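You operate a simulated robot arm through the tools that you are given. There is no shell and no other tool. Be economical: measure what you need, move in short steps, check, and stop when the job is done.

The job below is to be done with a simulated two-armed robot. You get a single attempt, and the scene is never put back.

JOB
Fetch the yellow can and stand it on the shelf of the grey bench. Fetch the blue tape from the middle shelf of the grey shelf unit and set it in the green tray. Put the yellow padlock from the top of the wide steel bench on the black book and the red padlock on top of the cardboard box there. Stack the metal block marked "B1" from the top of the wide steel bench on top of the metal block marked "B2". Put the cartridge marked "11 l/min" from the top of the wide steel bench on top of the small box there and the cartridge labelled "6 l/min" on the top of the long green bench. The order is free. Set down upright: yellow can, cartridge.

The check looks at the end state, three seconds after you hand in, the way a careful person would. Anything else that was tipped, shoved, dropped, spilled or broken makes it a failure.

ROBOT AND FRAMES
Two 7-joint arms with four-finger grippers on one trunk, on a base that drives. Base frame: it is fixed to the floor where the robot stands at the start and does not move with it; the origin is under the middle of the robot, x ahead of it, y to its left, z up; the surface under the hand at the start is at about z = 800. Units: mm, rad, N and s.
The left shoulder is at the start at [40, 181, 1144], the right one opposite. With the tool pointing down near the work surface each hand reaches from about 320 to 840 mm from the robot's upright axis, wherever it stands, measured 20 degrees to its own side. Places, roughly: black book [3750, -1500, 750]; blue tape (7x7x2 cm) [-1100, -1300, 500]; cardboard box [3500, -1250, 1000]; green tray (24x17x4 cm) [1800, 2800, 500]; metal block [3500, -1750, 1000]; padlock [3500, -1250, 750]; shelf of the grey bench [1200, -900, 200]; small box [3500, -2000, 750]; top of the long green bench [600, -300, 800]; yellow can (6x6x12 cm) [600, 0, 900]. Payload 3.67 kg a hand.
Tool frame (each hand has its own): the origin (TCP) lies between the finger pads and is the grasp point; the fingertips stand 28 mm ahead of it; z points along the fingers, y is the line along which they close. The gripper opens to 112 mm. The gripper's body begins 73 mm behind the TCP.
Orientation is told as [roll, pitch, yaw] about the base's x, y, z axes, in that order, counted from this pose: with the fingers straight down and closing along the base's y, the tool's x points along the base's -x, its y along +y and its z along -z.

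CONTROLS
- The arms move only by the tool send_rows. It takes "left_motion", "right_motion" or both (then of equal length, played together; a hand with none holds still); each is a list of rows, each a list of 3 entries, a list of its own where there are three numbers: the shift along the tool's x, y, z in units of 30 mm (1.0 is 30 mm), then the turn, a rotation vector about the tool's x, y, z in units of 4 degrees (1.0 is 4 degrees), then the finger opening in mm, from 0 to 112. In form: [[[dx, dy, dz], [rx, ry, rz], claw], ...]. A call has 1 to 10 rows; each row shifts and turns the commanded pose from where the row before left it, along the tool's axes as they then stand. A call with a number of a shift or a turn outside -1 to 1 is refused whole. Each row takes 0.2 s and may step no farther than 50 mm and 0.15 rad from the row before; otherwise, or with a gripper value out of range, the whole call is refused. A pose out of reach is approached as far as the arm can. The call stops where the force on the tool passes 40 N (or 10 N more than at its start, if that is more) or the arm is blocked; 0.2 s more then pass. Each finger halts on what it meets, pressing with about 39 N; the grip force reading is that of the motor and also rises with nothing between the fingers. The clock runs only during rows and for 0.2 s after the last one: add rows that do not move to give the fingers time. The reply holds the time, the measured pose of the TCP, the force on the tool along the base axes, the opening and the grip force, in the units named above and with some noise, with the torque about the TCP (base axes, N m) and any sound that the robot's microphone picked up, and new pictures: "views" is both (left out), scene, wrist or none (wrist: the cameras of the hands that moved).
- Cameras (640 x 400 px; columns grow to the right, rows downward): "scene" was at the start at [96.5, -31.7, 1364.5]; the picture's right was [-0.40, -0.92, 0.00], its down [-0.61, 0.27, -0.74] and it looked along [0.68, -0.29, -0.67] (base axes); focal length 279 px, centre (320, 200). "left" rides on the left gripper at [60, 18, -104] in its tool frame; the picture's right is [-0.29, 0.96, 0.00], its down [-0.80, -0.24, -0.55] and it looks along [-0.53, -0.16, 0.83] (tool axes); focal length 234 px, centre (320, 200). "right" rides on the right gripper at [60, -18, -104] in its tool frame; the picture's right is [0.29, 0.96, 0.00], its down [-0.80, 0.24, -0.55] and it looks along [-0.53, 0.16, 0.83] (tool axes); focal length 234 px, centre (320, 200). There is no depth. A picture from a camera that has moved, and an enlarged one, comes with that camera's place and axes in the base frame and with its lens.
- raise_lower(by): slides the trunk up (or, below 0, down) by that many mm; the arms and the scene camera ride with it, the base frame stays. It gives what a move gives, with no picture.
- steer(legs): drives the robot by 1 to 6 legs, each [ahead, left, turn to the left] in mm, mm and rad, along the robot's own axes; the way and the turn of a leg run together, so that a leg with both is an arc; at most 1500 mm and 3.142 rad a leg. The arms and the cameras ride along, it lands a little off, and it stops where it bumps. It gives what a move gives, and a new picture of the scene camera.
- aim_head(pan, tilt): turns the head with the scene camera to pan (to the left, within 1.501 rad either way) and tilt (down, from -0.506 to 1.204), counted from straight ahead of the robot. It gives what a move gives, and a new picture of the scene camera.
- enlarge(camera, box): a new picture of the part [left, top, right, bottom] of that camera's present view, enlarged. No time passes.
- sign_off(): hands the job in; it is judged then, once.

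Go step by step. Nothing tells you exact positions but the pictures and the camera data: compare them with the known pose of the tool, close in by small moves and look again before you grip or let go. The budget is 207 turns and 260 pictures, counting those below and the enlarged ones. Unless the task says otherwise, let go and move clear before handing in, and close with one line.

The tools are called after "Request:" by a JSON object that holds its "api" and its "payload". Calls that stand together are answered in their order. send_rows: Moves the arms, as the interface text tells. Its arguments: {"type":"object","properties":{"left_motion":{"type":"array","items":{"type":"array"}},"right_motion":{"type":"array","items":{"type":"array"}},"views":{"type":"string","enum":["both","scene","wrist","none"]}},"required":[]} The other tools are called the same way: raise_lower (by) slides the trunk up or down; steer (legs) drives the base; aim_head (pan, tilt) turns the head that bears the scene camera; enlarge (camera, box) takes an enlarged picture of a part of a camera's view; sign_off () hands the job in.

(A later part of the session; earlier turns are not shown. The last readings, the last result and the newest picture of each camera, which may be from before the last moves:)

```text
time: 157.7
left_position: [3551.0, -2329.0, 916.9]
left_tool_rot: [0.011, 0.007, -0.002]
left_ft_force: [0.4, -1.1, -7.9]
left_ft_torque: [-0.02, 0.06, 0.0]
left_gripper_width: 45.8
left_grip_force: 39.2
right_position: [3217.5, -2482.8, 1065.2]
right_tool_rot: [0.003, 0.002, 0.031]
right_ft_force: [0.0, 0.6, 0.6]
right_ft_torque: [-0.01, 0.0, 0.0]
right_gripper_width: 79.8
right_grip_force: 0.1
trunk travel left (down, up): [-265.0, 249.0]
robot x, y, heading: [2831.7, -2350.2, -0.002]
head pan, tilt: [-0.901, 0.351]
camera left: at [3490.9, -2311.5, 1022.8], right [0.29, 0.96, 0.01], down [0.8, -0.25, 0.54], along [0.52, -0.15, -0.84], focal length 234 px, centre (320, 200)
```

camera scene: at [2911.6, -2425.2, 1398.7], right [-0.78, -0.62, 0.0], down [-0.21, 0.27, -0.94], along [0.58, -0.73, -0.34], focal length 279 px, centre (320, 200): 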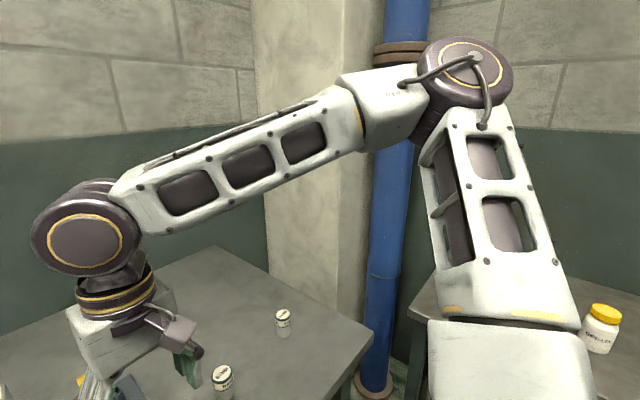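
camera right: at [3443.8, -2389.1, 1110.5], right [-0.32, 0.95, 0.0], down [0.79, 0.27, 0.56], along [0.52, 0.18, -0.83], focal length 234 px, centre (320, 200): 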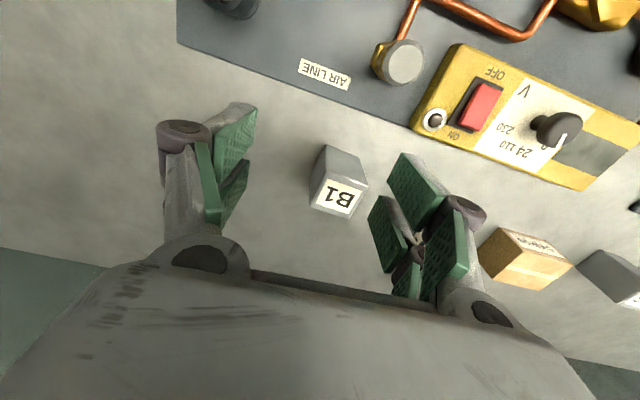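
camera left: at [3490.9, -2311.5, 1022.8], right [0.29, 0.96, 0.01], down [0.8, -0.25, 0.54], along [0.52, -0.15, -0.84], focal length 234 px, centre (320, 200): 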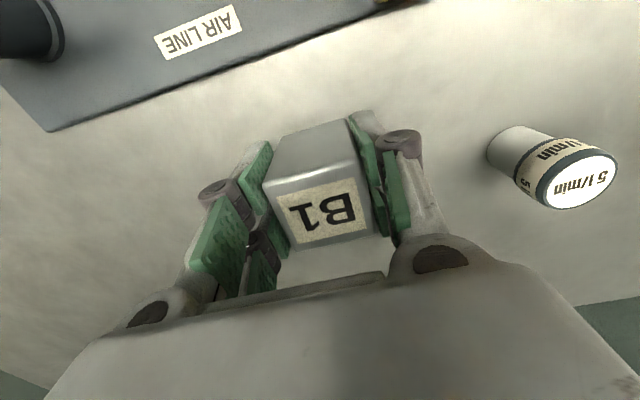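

B1 is held. Lift, retract, and drive left to B2.

Request:
{"api": "send_rows", "payload": {"left_motion": [[[0, 0, -1], [0, 0, 0], 34], [[0, 0, -1], [0, 0, 0], 34], [[0, 0, -1], [0, 0, 0], 34], [[0, 0, -1], [0, 0, 0], 34], [[0.5, 0.5, -1], [0, 0, 0], 34], [[0.8, 0.6, -1], [0, 0, 0], 34], [[1, 0.6, -0.3], [0, 0, 0], 34], [[1, 0.6, 0], [0, 0, 0], 34], [[1, 0.6, 0], [0, 0, 0], 34], [[1, 0.6, 0], [0, 0, 0], 34]], "views": "none"}}

Request:
{"api": "send_rows", "payload": {"left_motion": [[[1, 0.5, 0], [0, 0, 0], 34], [[1, 0.5, 0], [0, 0, 0], 34], [[0.8, 0.5, 0], [0, 0, 0], 34]], "right_motion": [[[0, 0.5, -1], [0, 0, 0], 80], [[0, 0.5, 0], [0, 0, 0], 80], [[0, 0.5, 0], [0, 0, 0], 80]], "views": "none"}}

Request:
{"api": "aim_head", "payload": {"pan": 0.2, "tilt": 0.75}}

Request:
{"api": "steer", "payload": {"legs": [[0, 840, 0]]}}

```text
time: 159.9
left_position: [3390.3, -2224.9, 1110.2]
left_tool_rot: [0.01, 0.008, -0.002]
left_ft_force: [-0.2, -0.9, -8.9]
left_ft_torque: [0.02, 0.05, 0.0]
left_gripper_width: 45.5
left_grip_force: 39.2
right_position: [3216.7, -2481.8, 1067.1]
right_tool_rot: [-0.001, 0.0, 0.03]
right_ft_force: [-1.3, 0.0, 0.2]
right_ft_torque: [-0.02, -0.01, 0.02]
right_gripper_width: 80.0
right_grip_force: 0.0
trunk travel left (down, up): [-265.0, 249.0]
robot x, y, heading: [2834.3, -2351.3, 0.001]
head pan, tilt: [-0.901, 0.351]
```

```text
time: 160.7
left_position: [3309.2, -2181.1, 1109.9]
left_tool_rot: [0.009, 0.008, -0.002]
left_ft_force: [0.1, -0.5, -7.9]
left_ft_torque: [-0.06, 0.03, 0.02]
left_gripper_width: 45.9
left_grip_force: 39.0
right_position: [3217.0, -2436.7, 1095.4]
right_tool_rot: [0.002, 0.0, 0.028]
right_ft_force: [0.3, -0.3, 0.4]
right_ft_torque: [-0.03, 0.01, 0.03]
right_gripper_width: 79.7
right_grip_force: 0.0
trunk travel left (down, up): [-265.0, 249.0]
robot x, y, heading: [2834.0, -2351.1, -0.0]
head pan, tilt: [-0.901, 0.351]
```

```text
time: 162.0
left_position: [3309.3, -2180.9, 1110.2]
left_tool_rot: [0.011, 0.007, -0.001]
left_ft_force: [-0.2, 0.3, -8.6]
left_ft_torque: [-0.03, 0.04, -0.04]
left_gripper_width: 45.8
left_grip_force: 39.2
right_position: [3216.3, -2437.5, 1094.8]
right_tool_rot: [0.0, 0.002, 0.03]
right_ft_force: [0.1, 0.0, 0.2]
right_ft_torque: [-0.02, -0.01, 0.01]
right_gripper_width: 80.3
right_grip_force: 0.1
trunk travel left (down, up): [-265.0, 249.0]
robot x, y, heading: [2832.9, -2353.5, 0.003]
head pan, tilt: [0.201, 0.75]
camera scene: at [2935.5, -2335.0, 1363.1], right [0.2, -0.98, 0.0], down [-0.67, -0.14, -0.73], along [0.72, 0.15, -0.68], focal length 279 px, centre (320, 200)
```

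scene: 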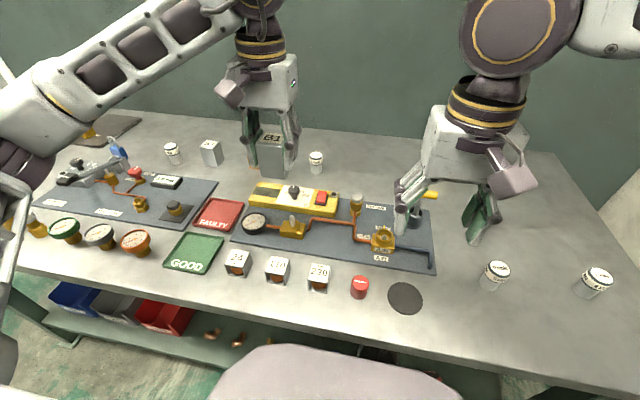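

```text
time: 166.6
left_position: [3301.5, -1341.6, 1109.1]
left_tool_rot: [0.01, 0.009, 0.006]
left_ft_force: [0.1, 1.1, -8.5]
left_ft_torque: [-0.02, 0.06, 0.03]
left_gripper_width: 45.6
left_grip_force: 39.0
right_position: [3212.1, -1599.6, 1096.0]
right_tool_rot: [0.001, 0.001, 0.04]
right_ft_force: [1.1, -0.3, 0.0]
right_ft_torque: [0.0, -0.02, 0.01]
right_gripper_width: 80.0
right_grip_force: 0.0
trunk travel left (down, up): [-265.0, 249.0]
robot x, y, heading: [2832.6, -1517.3, 0.01]
head pan, tilt: [0.201, 0.75]
camera scene: at [2929.8, -1499.3, 1363.0], right [0.21, -0.98, 0.0], down [-0.67, -0.14, -0.73], along [0.71, 0.15, -0.68], focal length 279 px, centre (320, 200)
```

scene: 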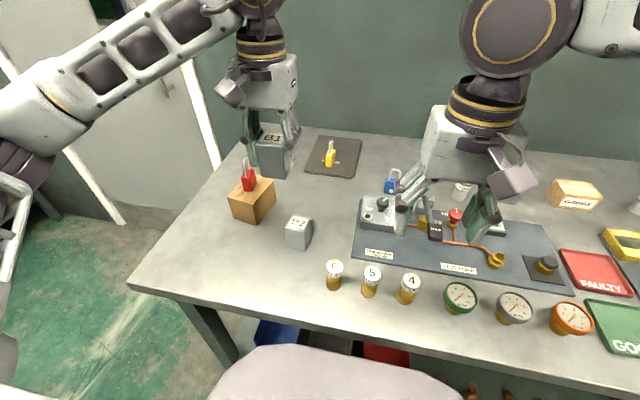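

Request:
{"api": "send_rows", "payload": {"left_motion": [[[0.5, -0.8, 0], [0, 0, 0], 34], [[0.5, -0.2, 0], [0, 0, 0], 34]], "views": "wrist"}}

Request:
{"api": "enlarge", "payload": {"camera": "scene", "box": [220, 130, 380, 270]}}

```text
time: 167.2
left_position: [3271.0, -1369.7, 1109.9]
left_tool_rot: [0.012, 0.009, 0.008]
left_ft_force: [0.0, 0.5, -8.6]
left_ft_torque: [-0.02, 0.02, 0.0]
left_gripper_width: 45.8
left_grip_force: 39.2
right_position: [3211.0, -1597.6, 1095.5]
right_tool_rot: [0.001, -0.001, 0.04]
right_ft_force: [0.4, -0.1, 0.4]
right_ft_torque: [-0.03, 0.03, 0.01]
right_gripper_width: 80.2
right_grip_force: 0.1
trunk travel left (down, up): [-265.0, 249.0]
robot x, y, heading: [2829.0, -1518.0, 0.005]
head pan, tilt: [0.201, 0.75]
camera left: at [3211.3, -1353.6, 1215.0], right [0.28, 0.96, 0.01], down [0.8, -0.24, 0.55], along [0.53, -0.15, -0.84], focal length 234 px, centre (320, 200)
```

left: 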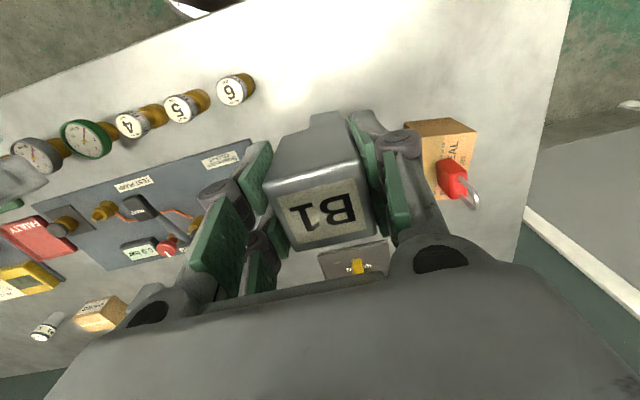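

```text
2.86 times, centred on (300, 200) of scene
camera zoom: at [2929.1, -1498.8, 1363.1], right [0.21, -0.98, 0.0], down [-0.67, -0.14, -0.73], along [0.71, 0.15, -0.68], focal length 796 px, centre (377, 200)
```

zoom: 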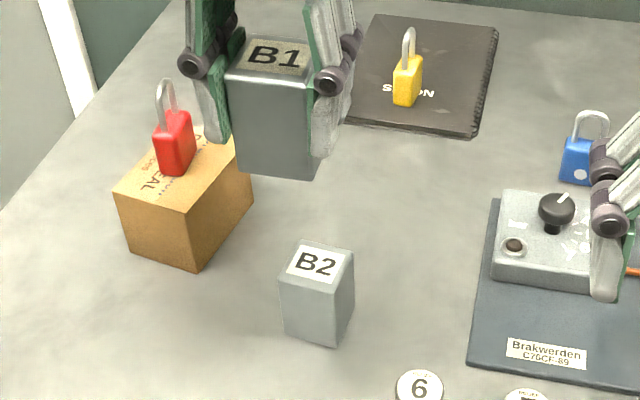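

B2 top centre ≈[3306.5,-1371,925], yaw ≈-0.11. I align B1 and go down to just above.

Request:
{"api": "send_rows", "payload": {"left_motion": [[[-0.6, 0.04, 0], [0, 0, 0.85], 34], [[-0.57, 0.04, 0], [0, 0, 0.85], 34], [[0, 0, 1], [0, 0, 0], 34], [[0, 0, 1], [0, 0, 0], 34], [[0, 0, 1], [0, 0, 0], 34], [[0, 0, 0.9], [0, 0, 0], 34], [[0, 0, 0], [0, 0, 0], 34]], "views": "wrist"}}

Request:
{"api": "enlarge", "payload": {"camera": "scene", "box": [250, 160, 350, 260]}}

```text
time: 168.8
left_position: [3305.0, -1369.0, 991.2]
left_tool_rot: [0.009, 0.008, -0.112]
left_ft_force: [0.7, -0.2, -7.7]
left_ft_torque: [0.01, 0.03, -0.02]
left_gripper_width: 45.6
left_grip_force: 39.1
right_position: [3211.9, -1601.1, 1095.0]
right_tool_rot: [0.001, 0.0, 0.04]
right_ft_force: [0.4, 0.3, 1.3]
right_ft_torque: [0.03, -0.02, 0.0]
right_gripper_width: 80.0
right_grip_force: 0.0
trunk travel left (down, up): [-265.0, 249.0]
robot x, y, heading: [2825.9, -1522.3, 0.011]
head pan, tilt: [0.201, 0.75]
camera left: at [3247.1, -1345.6, 1097.1], right [0.39, 0.92, 0.01], down [0.77, -0.33, 0.54], along [0.5, -0.21, -0.84], focal length 234 px, centre (320, 200)
```

left: 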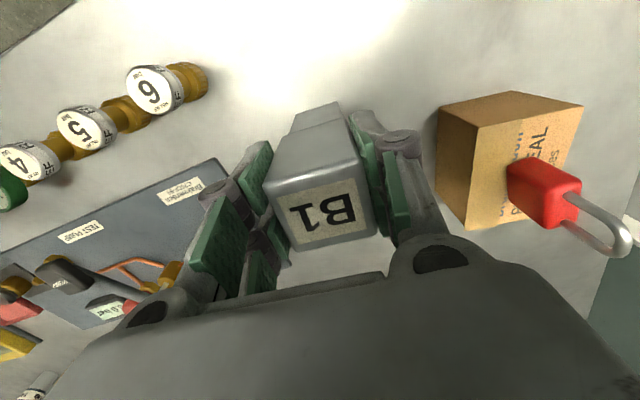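

```text
4.00 times, centred on (300, 210) of scene
camera zoom: at [2929.5, -1499.8, 1363.1], right [0.21, -0.98, 0.0], down [-0.67, -0.14, -0.73], along [0.71, 0.15, -0.68], focal length 1115 px, centre (400, 160)
```

zoom: 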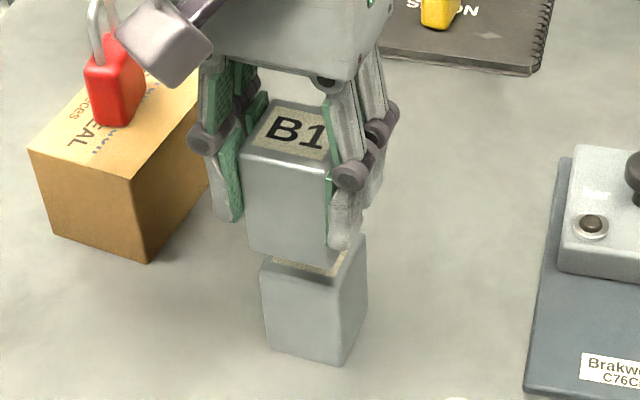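

B1 should shift about +4 mm x and -4.5 mm y. I correct, lower a bit, and re-check.

Request:
{"api": "send_rows", "payload": {"left_motion": [[[-0.15, -0.135, 0.2], [0, 0, 0], 34], [[0, 0, 0.35], [0, 0, 0], 34], [[0, 0, 0], [0, 0, 0], 34]], "views": "none"}}

Request:
{"api": "enlarge", "payload": {"camera": "scene", "box": [270, 180, 340, 250]}}

```text
time: 169.6
left_position: [3309.5, -1374.0, 974.4]
left_tool_rot: [0.009, 0.012, -0.111]
left_ft_force: [0.1, -0.1, -7.9]
left_ft_torque: [-0.01, 0.04, 0.02]
left_gripper_width: 45.6
left_grip_force: 38.4
right_position: [3211.8, -1598.6, 1094.9]
right_tool_rot: [0.002, 0.0, 0.039]
right_ft_force: [0.1, -0.6, -0.6]
right_ft_torque: [-0.02, 0.01, -0.01]
right_gripper_width: 80.2
right_grip_force: 0.0
trunk travel left (down, up): [-265.0, 249.0]
robot x, y, heading: [2827.6, -1515.4, 0.006]
head pan, tilt: [0.201, 0.75]
```

```text
5.71 times, centred on (305, 215) of scene
camera zoom: at [2929.8, -1499.6, 1363.1], right [0.21, -0.98, 0.0], down [-0.67, -0.14, -0.73], along [0.71, 0.15, -0.68], focal length 1593 px, centre (406, 114)
```

zoom: 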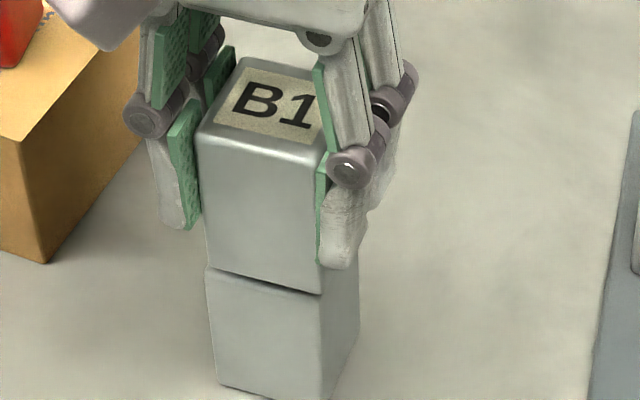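

Alignment looks excellent with a small gap. I lower to contact.

Request:
{"api": "send_rows", "payload": {"left_motion": [[[0, 0, 0.13], [0, 0, 0], 34], [[0, 0, 0], [0, 0, 0], 34]], "views": "none"}}

Request:
{"api": "send_rows", "payload": {"left_motion": [[[0, 0, 0.1], [0, 0, 0], 34], [[0, 0, 0], [0, 0, 0], 34]], "views": "none"}}

```text
time: 170.2
left_position: [3308.7, -1373.2, 971.8]
left_tool_rot: [0.008, 0.009, -0.112]
left_ft_force: [0.3, 0.5, -8.0]
left_ft_torque: [0.02, 0.04, 0.03]
left_gripper_width: 45.7
left_grip_force: 39.1
right_position: [3211.3, -1599.4, 1095.6]
right_tool_rot: [0.002, -0.001, 0.041]
right_ft_force: [0.2, 0.5, 0.9]
right_ft_torque: [0.0, -0.01, 0.0]
right_gripper_width: 80.2
right_grip_force: 0.1
trunk travel left (down, up): [-265.0, 249.0]
robot x, y, heading: [2828.6, -1521.3, 0.012]
head pan, tilt: [0.201, 0.75]
```

```text
time: 170.8
left_position: [3308.8, -1373.7, 970.5]
left_tool_rot: [0.008, 0.004, -0.11]
left_ft_force: [0.9, 2.3, 10.9]
left_ft_torque: [0.54, 0.25, -0.05]
left_gripper_width: 46.0
left_grip_force: 39.4
right_position: [3209.5, -1599.7, 1095.6]
right_tool_rot: [0.001, 0.0, 0.041]
right_ft_force: [0.2, 0.0, -0.3]
right_ft_torque: [0.02, 0.03, 0.01]
right_gripper_width: 80.0
right_grip_force: 0.0
trunk travel left (down, up): [-265.0, 249.0]
robot x, y, heading: [2826.4, -1517.5, 0.01]
head pan, tilt: [0.201, 0.75]
```

Contact. Release and rise straight up.

Request:
{"api": "send_rows", "payload": {"left_motion": [[[0, 0, 0], [0, 0, 0], 55], [[0, 0, 0], [0, 0, 0], 75], [[0, 0, 0], [0, 0, 0], 75], [[0, 0, -0.8], [0, 0, 0], 75], [[0, 0, -1], [0, 0, 0], 75], [[0, 0, -1], [0, 0, 0], 75], [[0, 0, -1], [0, 0, 0], 75], [[0, 0, -1], [0, 0, -0.8], 75], [[0, 0, 0], [0, 0, -0.8], 75]], "views": "scene"}}

Request:
{"api": "enlarge", "payload": {"camera": "scene", "box": [250, 160, 350, 260]}}

```text
time: 172.8
left_position: [3310.8, -1374.0, 1111.8]
left_tool_rot: [0.012, 0.008, 0.001]
left_ft_force: [-0.3, -0.5, 1.2]
left_ft_torque: [0.02, 0.01, 0.01]
left_gripper_width: 75.0
left_grip_force: 0.0
right_position: [3211.2, -1600.0, 1096.0]
right_tool_rot: [0.003, 0.0, 0.042]
right_ft_force: [0.4, 0.1, 0.4]
right_ft_torque: [0.04, 0.03, -0.03]
right_gripper_width: 79.9
right_grip_force: 0.0
trunk travel left (down, up): [-265.0, 249.0]
robot x, y, heading: [2824.5, -1519.3, 0.012]
head pan, tilt: [0.201, 0.75]
camera scene: at [2929.6, -1499.5, 1363.0], right [0.21, -0.98, 0.0], down [-0.67, -0.14, -0.73], along [0.71, 0.15, -0.68], focal length 279 px, centre (320, 200)
```

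scene: 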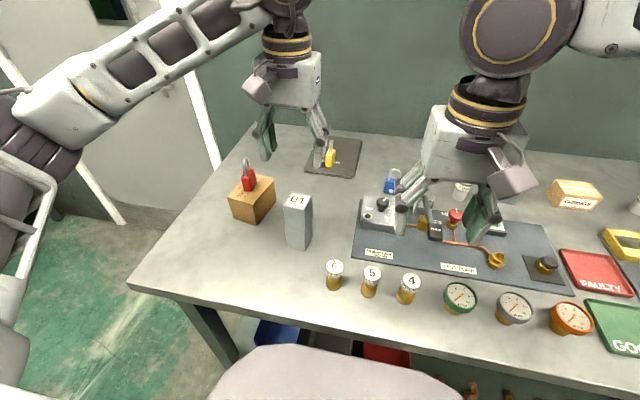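

```text
4.00 times, centred on (300, 210) of scene
camera zoom: at [2929.6, -1499.5, 1363.0], right [0.21, -0.98, 0.0], down [-0.67, -0.14, -0.73], along [0.71, 0.15, -0.68], focal length 1115 px, centre (400, 160)
```

zoom: 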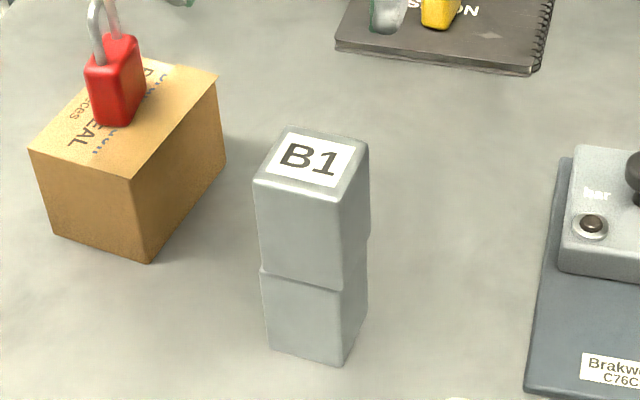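

B1 sits squarely on B2. Next the cartridges: drive right so the left hand can take "11" and the right hand "6".

Request:
{"api": "aim_head", "payload": {"pan": -0.2, "tilt": 0.8}}

Request:
{"api": "steer", "payload": {"legs": [[0, -970, -0.012]]}}

```text
time: 173.7
left_position: [3311.7, -1373.8, 1110.9]
left_tool_rot: [0.01, 0.007, -0.001]
left_ft_force: [-0.2, 0.0, -0.1]
left_ft_torque: [0.02, 0.04, 0.0]
left_gripper_width: 75.2
left_grip_force: 0.1
right_position: [3211.3, -1599.5, 1095.6]
right_tool_rot: [0.002, 0.001, 0.039]
right_ft_force: [1.4, 0.0, -1.2]
right_ft_torque: [-0.02, -0.01, 0.01]
right_gripper_width: 80.2
right_grip_force: 0.0
trunk travel left (down, up): [-265.0, 249.0]
robot x, y, heading: [2825.8, -1516.6, 0.015]
head pan, tilt: [-0.201, 0.799]
camera scene: at [2927.3, -1532.2, 1359.1], right [-0.19, -0.98, 0.0], down [-0.7, 0.13, -0.7], along [0.68, -0.13, -0.72], focal length 279 px, centre (320, 200)
```

scene: 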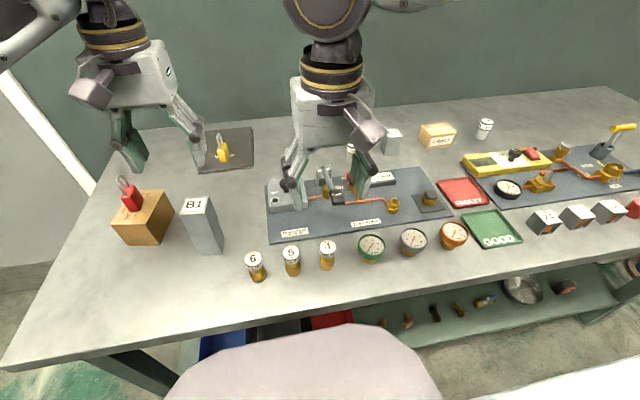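

```text
time: 179.0
left_position: [3319.8, -2376.7, 1112.1]
left_tool_rot: [0.011, 0.008, -0.006]
left_ft_force: [0.0, 0.2, 0.2]
left_ft_torque: [0.03, -0.04, 0.01]
left_gripper_width: 75.0
left_grip_force: 0.0
right_position: [3218.7, -2600.8, 1095.5]
right_tool_rot: [0.002, 0.0, 0.035]
right_ft_force: [-0.5, 0.6, -0.4]
right_ft_torque: [0.04, -0.02, -0.01]
right_gripper_width: 79.8
right_grip_force: 0.1
trunk travel left (down, up): [-265.0, 249.0]
robot x, y, heading: [2837.5, -2518.6, 0.009]
head pan, tilt: [-0.201, 0.799]
camera scene: at [2936.3, -2532.3, 1359.1], right [-0.19, -0.98, 0.0], down [-0.7, 0.14, -0.7], along [0.68, -0.13, -0.72], focal length 279 px, centre (320, 200)
```

scene: 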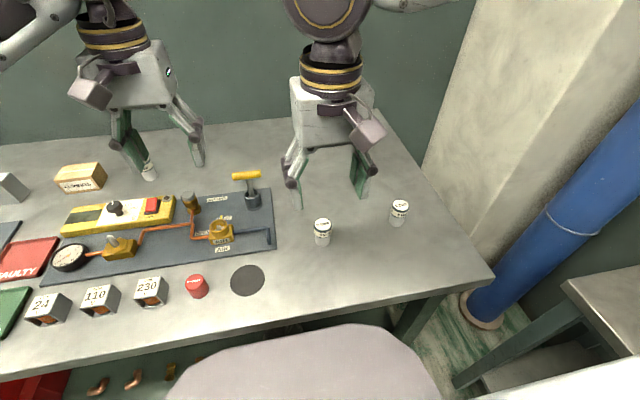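

"11" at ≈[3280,-2602], "6" at ≈[3296,-2780]. First the right hand goes over "6".

Request:
{"api": "send_rows", "payload": {"right_motion": [[[-0.42, -0.98, 0.2], [0, 0, 0], 80], [[-0.42, -0.98, 0.2], [0, 0, 0], 80], [[-0.42, -0.98, 0.2], [0, 0, 0], 80], [[-0.42, -0.98, 0.2], [0, 0, 0], 80], [[-0.42, -0.98, 0.2], [0, 0, 0], 80], [[-0.42, -0.98, 0.2], [0, 0, 0], 80], [[0, 0, 0], [0, 0, 0], 80]], "views": "wrist"}}

```text
time: 180.6
left_position: [3320.3, -2375.2, 1111.4]
left_tool_rot: [0.011, 0.006, -0.004]
left_ft_force: [-0.8, 0.9, 0.1]
left_ft_torque: [-0.01, 0.06, 0.01]
left_gripper_width: 75.0
left_grip_force: 0.0
right_position: [3302.1, -2771.7, 1058.8]
right_tool_rot: [0.0, 0.001, 0.034]
right_ft_force: [-1.1, 0.3, 0.0]
right_ft_torque: [0.02, 0.0, 0.01]
right_gripper_width: 79.9
right_grip_force: 0.0
trunk travel left (down, up): [-265.0, 249.0]
robot x, y, heading: [2838.3, -2518.6, 0.006]
head pan, tilt: [-0.201, 0.799]
camera right: at [3242.4, -2792.9, 1164.1], right [-0.32, 0.95, 0.0], down [0.79, 0.27, 0.55], along [0.52, 0.18, -0.83], focal length 234 px, centre (320, 200)
```

right: 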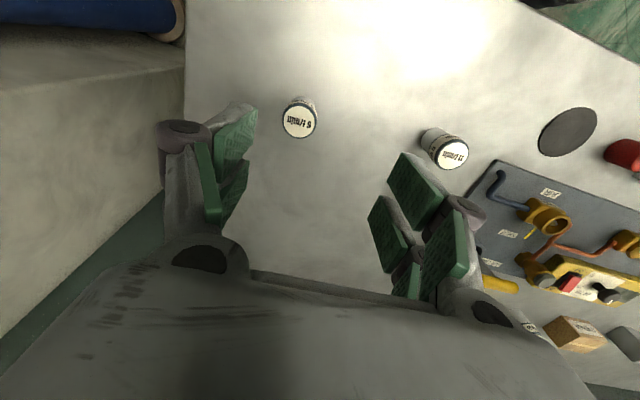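

Request:
{"api": "send_rows", "payload": {"right_motion": [[[-0.13, -0.55, 0.7], [0, 0, 0], 80], [[0, 0, 0.9], [0, 0, 0], 80], [[0, 0, 0], [0, 0, 0], 80]], "views": "wrist"}}

```text
time: 181.4
left_position: [3320.2, -2375.9, 1112.8]
left_tool_rot: [0.012, 0.008, -0.006]
left_ft_force: [-0.3, -0.3, 1.2]
left_ft_torque: [0.01, -0.02, 0.02]
left_gripper_width: 75.0
left_grip_force: 0.0
right_position: [3303.7, -2789.9, 1012.3]
right_tool_rot: [0.002, -0.001, 0.037]
right_ft_force: [0.2, 0.4, -0.7]
right_ft_torque: [-0.01, -0.01, -0.03]
right_gripper_width: 79.9
right_grip_force: 0.1
trunk travel left (down, up): [-265.0, 249.0]
robot x, y, heading: [2838.2, -2519.0, 0.005]
head pan, tilt: [-0.201, 0.799]
camera right: at [3245.2, -2811.0, 1116.6], right [-0.32, 0.95, 0.0], down [0.79, 0.27, 0.55], along [0.52, 0.18, -0.83], focal length 234 px, centre (320, 200)
```

right: 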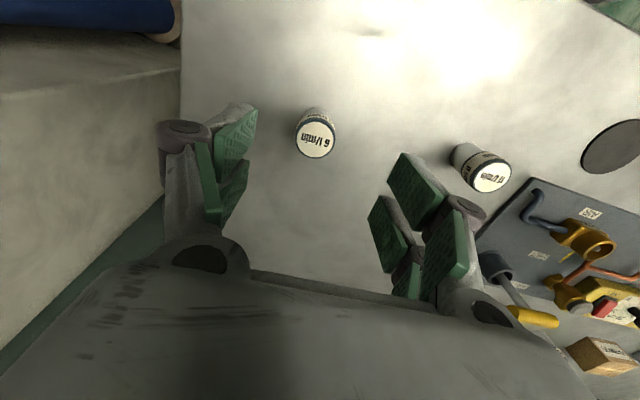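

"6 l/min" is at [3309,-2793]. Descend.

Request:
{"api": "send_rows", "payload": {"right_motion": [[[-0.17, -0.1, 0.8], [0, 0, 0], 80], [[0, 0, 1], [0, 0, 0], 80], [[0, 0, 1], [0, 0, 0], 80], [[0, 0, 0.9], [0, 0, 0], 80], [[0, 0, 0], [0, 0, 0], 80]], "views": "wrist"}}

```text
time: 182.6
left_position: [3320.8, -2376.3, 1113.1]
left_tool_rot: [0.01, 0.01, -0.005]
left_ft_force: [0.5, -0.6, -0.1]
left_ft_torque: [-0.03, 0.01, -0.02]
left_gripper_width: 75.0
left_grip_force: 0.0
right_position: [3310.5, -2793.3, 902.4]
right_tool_rot: [0.0, -0.002, 0.035]
right_ft_force: [-0.1, 0.4, -0.9]
right_ft_torque: [0.0, 0.04, -0.07]
right_gripper_width: 79.8
right_grip_force: 0.1
trunk travel left (down, up): [-265.0, 249.0]
robot x, y, heading: [2838.6, -2517.0, 0.01]
head pan, tilt: [-0.201, 0.799]
camera right: at [3251.1, -2814.1, 1007.5], right [-0.32, 0.95, 0.0], down [0.79, 0.27, 0.55], along [0.52, 0.18, -0.83], focal length 234 px, centre (320, 200)
```

right: 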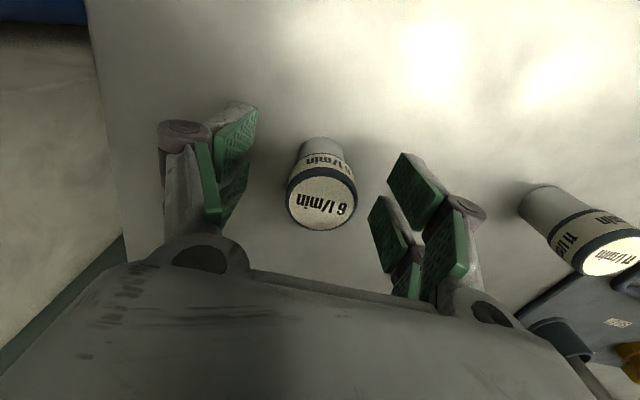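

Centred. Close and lift.

Request:
{"api": "send_rows", "payload": {"right_motion": [[[0, 0, 0.1], [0, 0, 0], 80], [[0, 0, 0], [0, 0, 0], 25], [[0, 0, 0], [0, 0, 0], 25], [[0, 0, 0], [0, 0, 0], 25], [[0, 0, -1], [0, 0, 0], 25], [[0, 0, -1], [0, 0, 0], 25], [[0, 0, -1], [0, 0, 0], 25], [[0, 0, -1], [0, 0, 0], 25], [[0, 0, -1], [0, 0, 0], 25], [[0, 0, -1], [0, 0, 0], 25]], "views": "wrist"}}

```text
time: 184.8
left_position: [3321.0, -2375.9, 1112.4]
left_tool_rot: [0.012, 0.006, -0.005]
left_ft_force: [-0.5, -0.4, -0.7]
left_ft_torque: [0.0, -0.03, -0.02]
left_gripper_width: 75.2
left_grip_force: 0.1
right_position: [3310.2, -2793.9, 1078.3]
right_tool_rot: [-0.001, 0.0, 0.034]
right_ft_force: [-0.8, -0.1, -1.2]
right_ft_torque: [0.02, 0.01, -0.01]
right_gripper_width: 35.8
right_grip_force: 39.1
trunk travel left (down, up): [-265.0, 249.0]
robot x, y, heading: [2838.8, -2517.6, 0.004]
head pan, tilt: [-0.201, 0.799]
camera right: at [3251.3, -2814.2, 1183.0], right [-0.32, 0.95, 0.0], down [0.79, 0.27, 0.55], along [0.52, 0.18, -0.83], focal length 234 px, centre (320, 200)
```

right: 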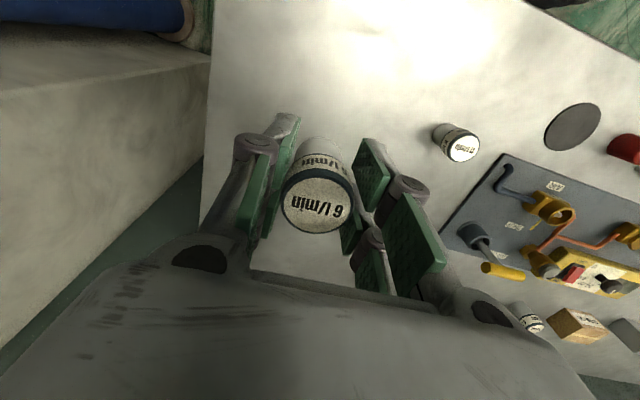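

"6" is held in the right hand. I move it back out of the way and bring the left hand over "11".

Request:
{"api": "send_rows", "payload": {"right_motion": [[[1, -0.3, -0.5], [0, 0, 0], 25], [[1, -0.3, -0.5], [0, 0, 0], 25], [[1, -0.3, -0.5], [0, 0, 0], 25], [[1, -0.3, 0], [0, 0, 0], 25], [[0.5, 0, 0], [0, 0, 0], 25], [[0, 0, 0], [0, 0, 0], 25], [[0, 0, 0], [0, 0, 0], 25], [[0, 0, 0], [0, 0, 0], 25]], "left_motion": [[[0, -0.4, 0], [0, 0, 0], 80], [[0, -0.8, 0], [0, 0, 0], 80], [[0.2, -1, 0], [0, 0, 0], 80], [[0.2, -1, 0], [0, 0, 0], 80], [[0.2, -1, 0.2], [0, 0, 0], 80], [[0.2, -1, 0.5], [0, 0, 0], 80], [[0.2, -1, 0.5], [0, 0, 0], 80], [[0.2, -1, 0.5], [0, 0, 0], 80]], "views": "both"}}

```text
time: 186.6
left_position: [3283.2, -2594.2, 1060.1]
left_tool_rot: [0.01, 0.008, -0.003]
left_ft_force: [0.2, -0.3, 0.1]
left_ft_torque: [0.07, -0.02, 0.0]
left_gripper_width: 80.1
left_grip_force: 0.0
right_position: [3177.1, -2835.8, 1123.3]
right_tool_rot: [0.002, 0.0, 0.035]
right_ft_force: [1.0, -0.2, -1.6]
right_ft_torque: [0.0, 0.01, -0.04]
right_gripper_width: 35.9
right_grip_force: 38.5
trunk travel left (down, up): [-265.0, 249.0]
robot x, y, heading: [2835.9, -2518.4, 0.006]
head pan, tilt: [-0.201, 0.799]
camera scene: at [2936.4, -2533.4, 1359.1], right [-0.19, -0.98, 0.0], down [-0.7, 0.14, -0.7], along [0.68, -0.13, -0.72], focal length 279 px, centre (320, 200)
camera right: at [3118.5, -2857.6, 1227.3], right [-0.32, 0.95, 0.0], down [0.79, 0.27, 0.55], along [0.52, 0.18, -0.83], focal length 234 px, centre (320, 200)
camera left: at [3223.4, -2575.7, 1165.5], right [0.29, 0.96, 0.01], down [0.8, -0.25, 0.55], along [0.52, -0.15, -0.84], focal length 234 px, centre (320, 200)
```

scene: 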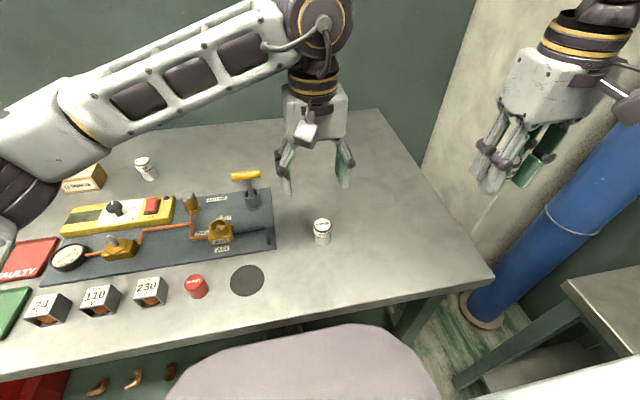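
right: 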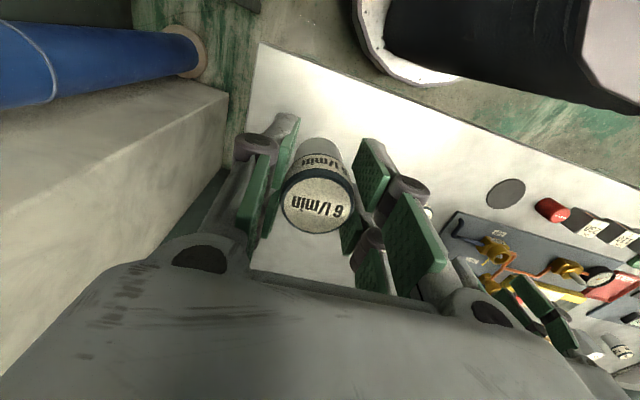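
left: 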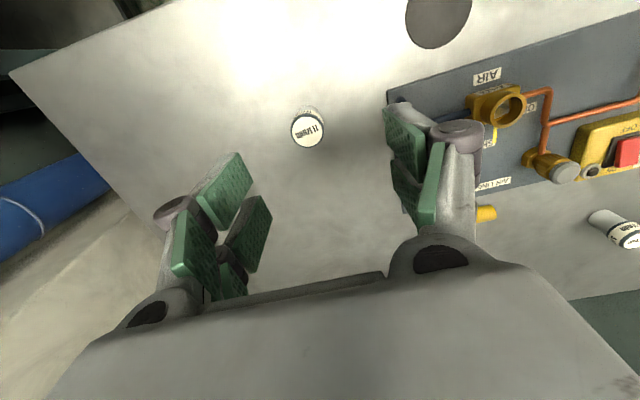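

"11" at ≈[3288,-2606]. Descend.

Request:
{"api": "send_rows", "payload": {"left_motion": [[[-0.15, -0.4, 0.5], [0, 0, 0], 66], [[0, 0, 1], [0, 0, 0], 66], [[0, 0, 1], [0, 0, 0], 66], [[0, 0, 1], [0, 0, 0], 66], [[0, 0, 1], [0, 0, 0], 66], [[0, 0, 0.75], [0, 0, 0], 66], [[0, 0, 0], [0, 0, 0], 66]], "views": "wrist"}}

```text
time: 188.2
left_position: [3288.5, -2600.6, 902.7]
left_tool_rot: [0.01, 0.008, -0.005]
left_ft_force: [0.1, 0.4, 0.3]
left_ft_torque: [0.02, -0.02, 0.02]
left_gripper_width: 65.8
left_grip_force: 0.1
right_position: [3178.4, -2835.5, 1123.1]
right_tool_rot: [0.004, 0.001, 0.034]
right_ft_force: [-0.4, -0.2, -2.3]
right_ft_torque: [0.01, 0.02, 0.03]
right_gripper_width: 35.9
right_grip_force: 39.2
trunk travel left (down, up): [-265.0, 249.0]
robot x, y, heading: [2835.0, -2518.2, 0.006]
head pan, tilt: [-0.201, 0.799]
camera left: at [3228.0, -2583.4, 1007.5], right [0.29, 0.96, 0.01], down [0.8, -0.25, 0.55], along [0.52, -0.15, -0.84], focal length 234 px, centre (320, 200)
```

left: 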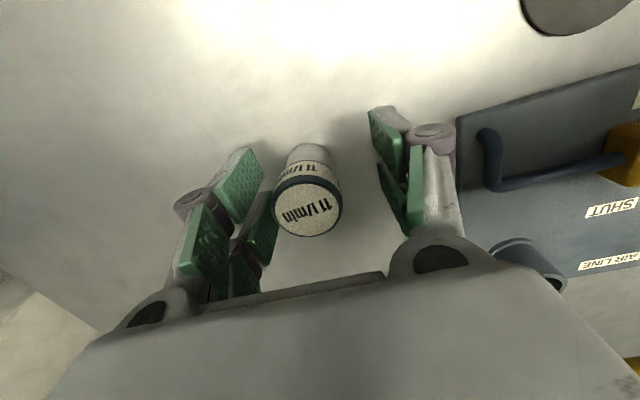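

Request:
{"api": "send_rows", "payload": {"left_motion": [[[0, -0.17, 0.1], [0, 0, 0], 66], [[0, 0, 0], [0, 0, 0], 25], [[0, 0, 0], [0, 0, 0], 25], [[0, 0, 0], [0, 0, 0], 25], [[0, 0, -0.3], [0, 0, 0], 25], [[0, 0, -1], [0, 0, 0], 25], [[0, 0, -1], [0, 0, 0], 25], [[0, 0, -1], [0, 0, 0], 25], [[0, 0, -1], [0, 0, 0], 25], [[0, 0, -1], [0, 0, 0], 25]], "views": "wrist"}}

```text
time: 190.4
left_position: [3286.0, -2607.5, 1057.3]
left_tool_rot: [0.011, 0.008, -0.005]
left_ft_force: [-0.6, -0.1, -1.6]
left_ft_torque: [0.02, 0.01, -0.04]
left_gripper_width: 35.9
left_grip_force: 39.6
right_position: [3177.4, -2835.5, 1121.8]
right_tool_rot: [0.0, -0.001, 0.034]
right_ft_force: [-0.7, 0.0, -0.7]
right_ft_torque: [0.0, -0.03, -0.01]
right_gripper_width: 35.5
right_grip_force: 39.3
trunk travel left (down, up): [-265.0, 249.0]
robot x, y, heading: [2840.5, -2520.1, 0.008]
head pan, tilt: [-0.201, 0.799]
camera left: at [3225.9, -2590.5, 1163.0], right [0.29, 0.96, 0.01], down [0.8, -0.25, 0.55], along [0.52, -0.15, -0.84], focal length 234 px, centre (320, 200)
```

left: 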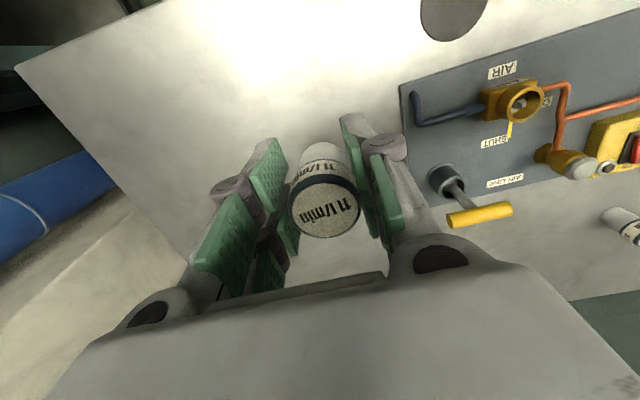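

"11" is held. I bring both hands to neutral and drive to the O-RINGS box.

Request:
{"api": "send_rows", "payload": {"left_motion": [[[0, 0, -1], [0, 0, 0], 25], [[0, 0, -1], [0, 0, 0], 25], [[0, 1, 0], [0, 0, 0], 25], [[0, 1, 0], [0, 0, 0], 25], [[0, 1, 0], [0, 0, 0], 25], [[0, 1, 0], [0, 0, 0], 25], [[0, 1, 0], [0, 0, 0], 25], [[0, 1, 0], [0, 0, 0], 25], [[0, 1, 0], [0, 0, 0], 25], [[0, 1, 0], [0, 0, 0], 25]], "right_motion": [[[0, 0, 0], [0, 0, 0], 25], [[0, 0, 0], [0, 0, 0], 25], [[0, 0, 0], [0, 0, 0], 25], [[0, 0.5, 0], [0, 0, 0], 25], [[0, 0.5, 0], [0, 0, 0], 25], [[0, 0.5, 0], [0, 0, 0], 25], [[0, 0.5, 0], [0, 0, 0], 25], [[0, 0.5, 0], [0, 0, 0], 25], [[0, 0.5, 0], [0, 0, 0], 25], [[0, 0, 0], [0, 0, 0], 25]], "views": "none"}}

Request:
{"api": "aim_head", "payload": {"pan": 0.05, "tilt": 0.7}}

Request:
{"api": "steer", "payload": {"legs": [[0, 330, -0.008]]}}

```text
time: 192.6
left_position: [3290.2, -2367.3, 1119.8]
left_tool_rot: [0.01, 0.007, -0.006]
left_ft_force: [0.3, -0.1, -1.2]
left_ft_torque: [-0.02, 0.0, 0.02]
left_gripper_width: 35.7
left_grip_force: 39.1
right_position: [3173.1, -2744.3, 1123.6]
right_tool_rot: [0.0, 0.002, 0.035]
right_ft_force: [-0.4, -0.1, -1.2]
right_ft_torque: [-0.01, 0.0, -0.01]
right_gripper_width: 35.6
right_grip_force: 38.8
trunk travel left (down, up): [-265.0, 249.0]
robot x, y, heading: [2837.1, -2520.5, 0.01]
head pan, tilt: [-0.201, 0.799]
```

```text
time: 193.3
left_position: [3290.6, -2368.5, 1120.7]
left_tool_rot: [0.009, 0.008, -0.003]
left_ft_force: [0.2, 0.0, -0.8]
left_ft_torque: [0.0, 0.01, -0.02]
left_gripper_width: 35.9
left_grip_force: 39.9
right_position: [3176.0, -2744.5, 1122.1]
right_tool_rot: [0.003, 0.0, 0.034]
right_ft_force: [-0.2, 0.1, -0.5]
right_ft_torque: [0.03, 0.0, -0.02]
right_gripper_width: 36.0
right_grip_force: 38.9
trunk travel left (down, up): [-265.0, 249.0]
robot x, y, heading: [2837.1, -2521.1, 0.007]
head pan, tilt: [0.051, 0.7]
camera scene: at [2942.1, -2512.0, 1367.3], right [0.06, -1.0, 0.0], down [-0.64, -0.04, -0.76], along [0.76, 0.04, -0.64], focal length 279 px, centre (320, 200)
```

scene: 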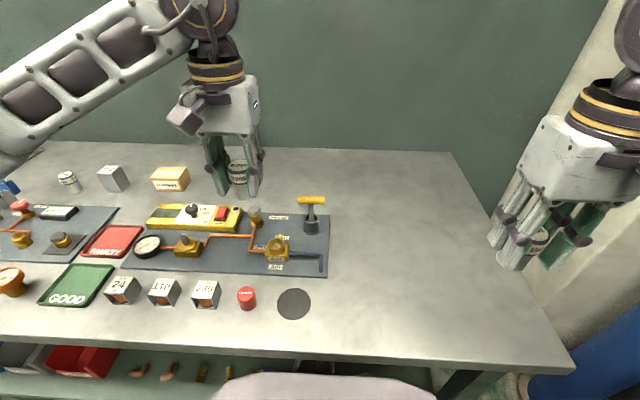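

```text
time: 195.6
left_position: [3287.8, -2041.4, 1119.7]
left_tool_rot: [0.01, 0.007, -0.002]
left_ft_force: [0.2, -0.2, -0.2]
left_ft_torque: [0.0, 0.01, 0.0]
left_gripper_width: 35.7
left_grip_force: 38.3
right_position: [3174.6, -2418.9, 1122.9]
right_tool_rot: [0.001, -0.001, 0.038]
right_ft_force: [0.4, -0.2, -0.8]
right_ft_torque: [-0.01, 0.02, 0.01]
right_gripper_width: 35.7
right_grip_force: 38.6
trunk travel left (down, up): [-265.0, 249.0]
robot x, y, heading: [2835.4, -2193.6, 0.008]
head pan, tilt: [0.051, 0.7]
camera scene: at [2939.6, -2185.7, 1367.3], right [0.06, -1.0, 0.0], down [-0.64, -0.04, -0.76], along [0.76, 0.05, -0.64], focal length 279 px, centre (320, 200)
```

scene: 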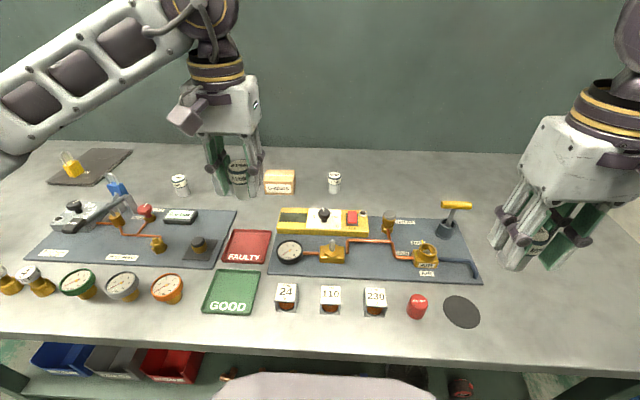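

Request:
{"api": "enlarge", "payload": {"camera": "scene", "box": [230, 150, 350, 220]}}

Request:
{"api": "send_rows", "payload": {"left_motion": [[[-1, 0, 0], [0, 0, 0], 25], [[-1, 0, 0], [0, 0, 0], 25], [[-1, 0, 0], [0, 0, 0], 25], [[-1, 0, 0], [0, 0, 0], 25], [[-1, 0, 0], [0, 0, 0], 25], [[-1, 0, 0], [0, 0, 0], 25], [[-1, 0, 0], [0, 0, 0], 25]], "views": "wrist"}}

```text
5.33 times, centred on (290, 185) of scene
camera zoom: at [2939.6, -2185.7, 1367.3], right [0.06, -1.0, 0.0], down [-0.64, -0.04, -0.76], along [0.76, 0.05, -0.64], focal length 1486 px, centre (480, 280)
```

zoom: 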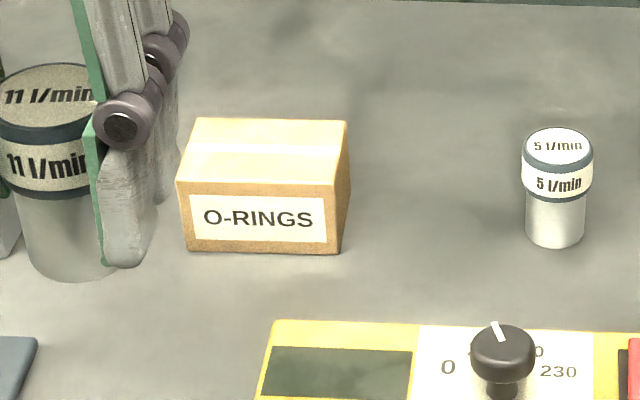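

```text
time: 197.2
left_position: [3498.8, -2042.4, 1117.9]
left_tool_rot: [0.013, 0.009, -0.003]
left_ft_force: [-0.5, 0.0, -1.3]
left_ft_torque: [0.0, 0.03, 0.0]
left_gripper_width: 35.6
left_grip_force: 38.9
right_position: [3174.1, -2419.1, 1121.9]
right_tool_rot: [0.001, 0.002, 0.038]
right_ft_force: [1.5, 0.3, -1.7]
right_ft_torque: [0.01, -0.01, 0.01]
right_gripper_width: 35.7
right_grip_force: 38.5
trunk travel left (down, up): [-265.0, 249.0]
robot x, y, heading: [2836.0, -2194.8, 0.009]
head pan, tilt: [0.051, 0.7]
camera left: at [3439.5, -2024.4, 1223.0], right [0.29, 0.96, 0.01], down [0.8, -0.25, 0.54], along [0.52, -0.15, -0.84], focal length 234 px, centre (320, 200)
```

left: 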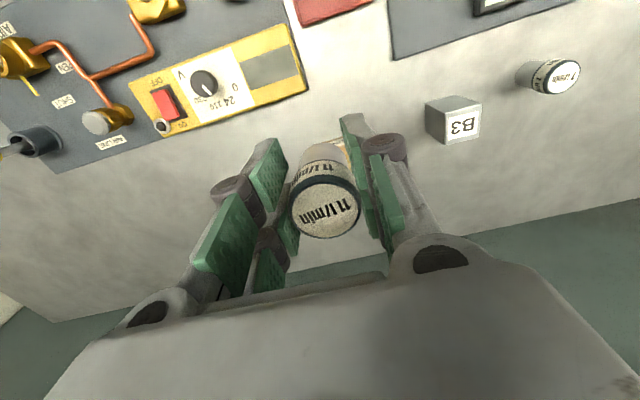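

The O-RINGS box top spans x 3557–3619, y -2072…-1990, at z≈905. I move over its centre and lower.

Request:
{"api": "send_rows", "payload": {"left_motion": [[[-0.92, 0.12, 0.3], [0, 0, 0], 25], [[-0.92, 0.12, 0.5], [0, 0, 0], 25], [[-0.9, 0.12, 0.7], [0, 0, 0], 25], [[0, 0, 1], [0, 0, 0], 25], [[0, 0, 1], [0, 0, 0], 25], [[0, 0, 1], [0, 0, 0], 25], [[0, 0, 0.4], [0, 0, 0], 25], [[0, 0, 0], [0, 0, 0], 25]], "views": "wrist"}}

Request:
{"api": "enlarge", "payload": {"camera": "scene", "box": [230, 120, 350, 220]}}

```text
time: 199.0
left_position: [3580.0, -2030.5, 969.7]
left_tool_rot: [0.011, 0.008, -0.002]
left_ft_force: [-0.4, -0.2, -0.9]
left_ft_torque: [0.0, 0.03, -0.01]
left_gripper_width: 35.6
left_grip_force: 39.2
right_position: [3173.2, -2419.4, 1122.1]
right_tool_rot: [0.002, 0.0, 0.037]
right_ft_force: [1.5, -0.2, -1.3]
right_ft_torque: [-0.02, 0.0, 0.05]
right_gripper_width: 35.6
right_grip_force: 39.1
trunk travel left (down, up): [-265.0, 249.0]
robot x, y, heading: [2835.8, -2193.0, 0.008]
head pan, tilt: [0.051, 0.7]
camera left: at [3518.9, -2012.5, 1075.5], right [0.29, 0.96, 0.01], down [0.8, -0.25, 0.55], along [0.52, -0.15, -0.84], focal length 234 px, centre (320, 200)
```

left: 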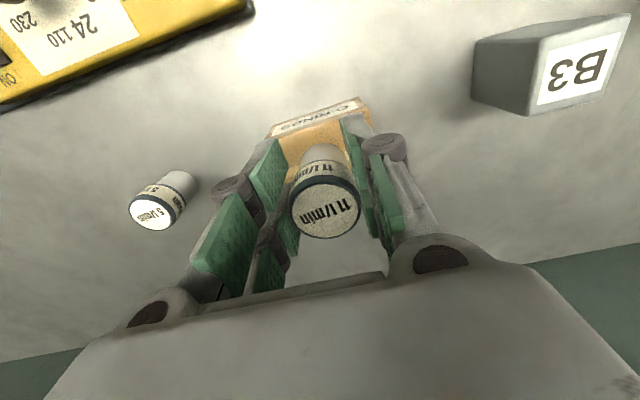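

```text
4.00 times, centred on (290, 170) of scene
camera zoom: at [2939.7, -2186.2, 1367.4], right [0.06, -1.0, 0.0], down [-0.64, -0.04, -0.76], along [0.76, 0.05, -0.64], focal length 1115 px, centre (440, 320)
```

zoom: 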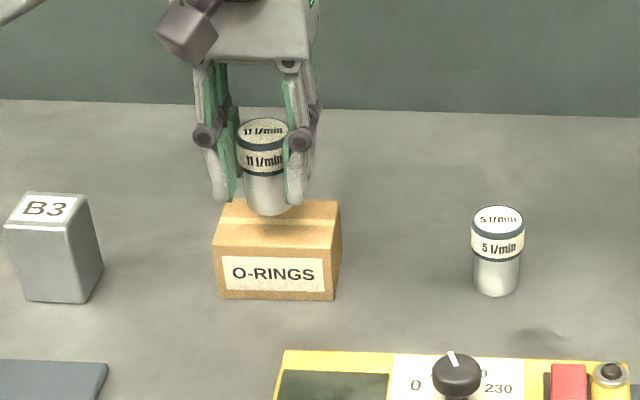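

Request:
{"api": "send_rows", "payload": {"left_motion": [[[-0.13, -0.28, 0.3], [0, 0, 0], 25], [[0, 0, 0.25], [0, 0, 0], 25], [[0, 0, 0], [0, 0, 0], 25]], "views": "none"}}

Request:
{"api": "send_rows", "payload": {"left_motion": [[[0, 0, 0.13], [0, 0, 0], 25], [[0, 0, 0], [0, 0, 0], 25]], "views": "none"}}

Request:
{"api": "enlarge", "payload": {"camera": "scene", "box": [230, 120, 350, 220]}}

```text
time: 199.8
left_position: [3582.3, -2038.8, 953.6]
left_tool_rot: [0.012, 0.009, -0.001]
left_ft_force: [0.5, 1.4, -0.9]
left_ft_torque: [0.01, 0.0, 0.03]
left_gripper_width: 35.6
left_grip_force: 39.2
right_position: [3174.1, -2418.4, 1122.2]
right_tool_rot: [0.002, 0.001, 0.035]
right_ft_force: [0.4, 0.1, -1.0]
right_ft_torque: [0.02, -0.01, -0.02]
right_gripper_width: 35.7
right_grip_force: 38.7
trunk travel left (down, up): [-265.0, 249.0]
robot x, y, heading: [2835.4, -2190.5, 0.009]
head pan, tilt: [0.051, 0.7]
```

```text
time: 200.4
left_position: [3582.6, -2037.4, 950.3]
left_tool_rot: [0.01, 0.01, -0.001]
left_ft_force: [0.4, 0.1, -2.3]
left_ft_torque: [-0.02, 0.01, -0.05]
left_gripper_width: 35.7
left_grip_force: 38.5
right_position: [3173.4, -2418.2, 1121.9]
right_tool_rot: [0.001, 0.001, 0.037]
right_ft_force: [0.3, 0.5, -1.4]
right_ft_torque: [0.01, 0.01, -0.01]
right_gripper_width: 35.8
right_grip_force: 39.0
trunk travel left (down, up): [-265.0, 249.0]
robot x, y, heading: [2833.7, -2190.7, 0.009]
head pan, tilt: [0.051, 0.7]
```

```text
4.00 times, centred on (290, 170) of scene
camera zoom: at [2939.7, -2186.2, 1367.3], right [0.06, -1.0, 0.0], down [-0.64, -0.04, -0.76], along [0.76, 0.05, -0.64], focal length 1115 px, centre (440, 320)
```

zoom: 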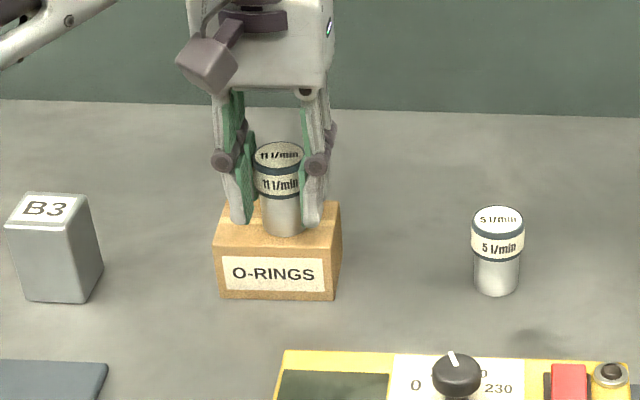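

Nicely centred. I lower the last millimetres in small steps.

Request:
{"api": "send_rows", "payload": {"left_motion": [[[0, 0, 0.12], [0, 0, 0], 25], [[0, 0, 0], [0, 0, 0], 25]], "views": "none"}}

Request:
{"api": "send_rows", "payload": {"left_motion": [[[0, 0, 0.08], [0, 0, 0], 25], [[0, 0, 0], [0, 0, 0], 25]], "views": "none"}}

```text
time: 201.0
left_position: [3582.4, -2038.6, 949.1]
left_tool_rot: [0.01, 0.004, -0.001]
left_ft_force: [3.8, 0.9, 14.8]
left_ft_torque: [-0.12, -0.21, 0.02]
left_gripper_width: 35.6
left_grip_force: 38.7
right_position: [3172.0, -2419.8, 1122.1]
right_tool_rot: [0.001, -0.002, 0.036]
right_ft_force: [0.1, 0.5, -1.3]
right_ft_torque: [-0.01, -0.01, 0.0]
right_gripper_width: 35.6
right_grip_force: 39.6
trunk travel left (down, up): [-265.0, 249.0]
robot x, y, heading: [2835.2, -2192.9, 0.009]
head pan, tilt: [0.051, 0.7]
```

```text
time: 201.6
left_position: [3580.9, -2039.1, 946.3]
left_tool_rot: [0.01, 0.004, -0.003]
left_ft_force: [5.6, 3.2, 26.8]
left_ft_torque: [-0.03, -0.37, -0.06]
left_gripper_width: 35.8
left_grip_force: 39.5
right_position: [3171.9, -2419.1, 1123.1]
right_tool_rot: [0.001, -0.001, 0.035]
right_ft_force: [0.2, -0.9, -0.5]
right_ft_torque: [0.03, 0.02, 0.03]
right_gripper_width: 35.3
right_grip_force: 38.9
trunk travel left (down, up): [-265.0, 249.0]
robot x, y, heading: [2836.5, -2193.9, 0.01]
head pan, tilt: [0.051, 0.7]
```

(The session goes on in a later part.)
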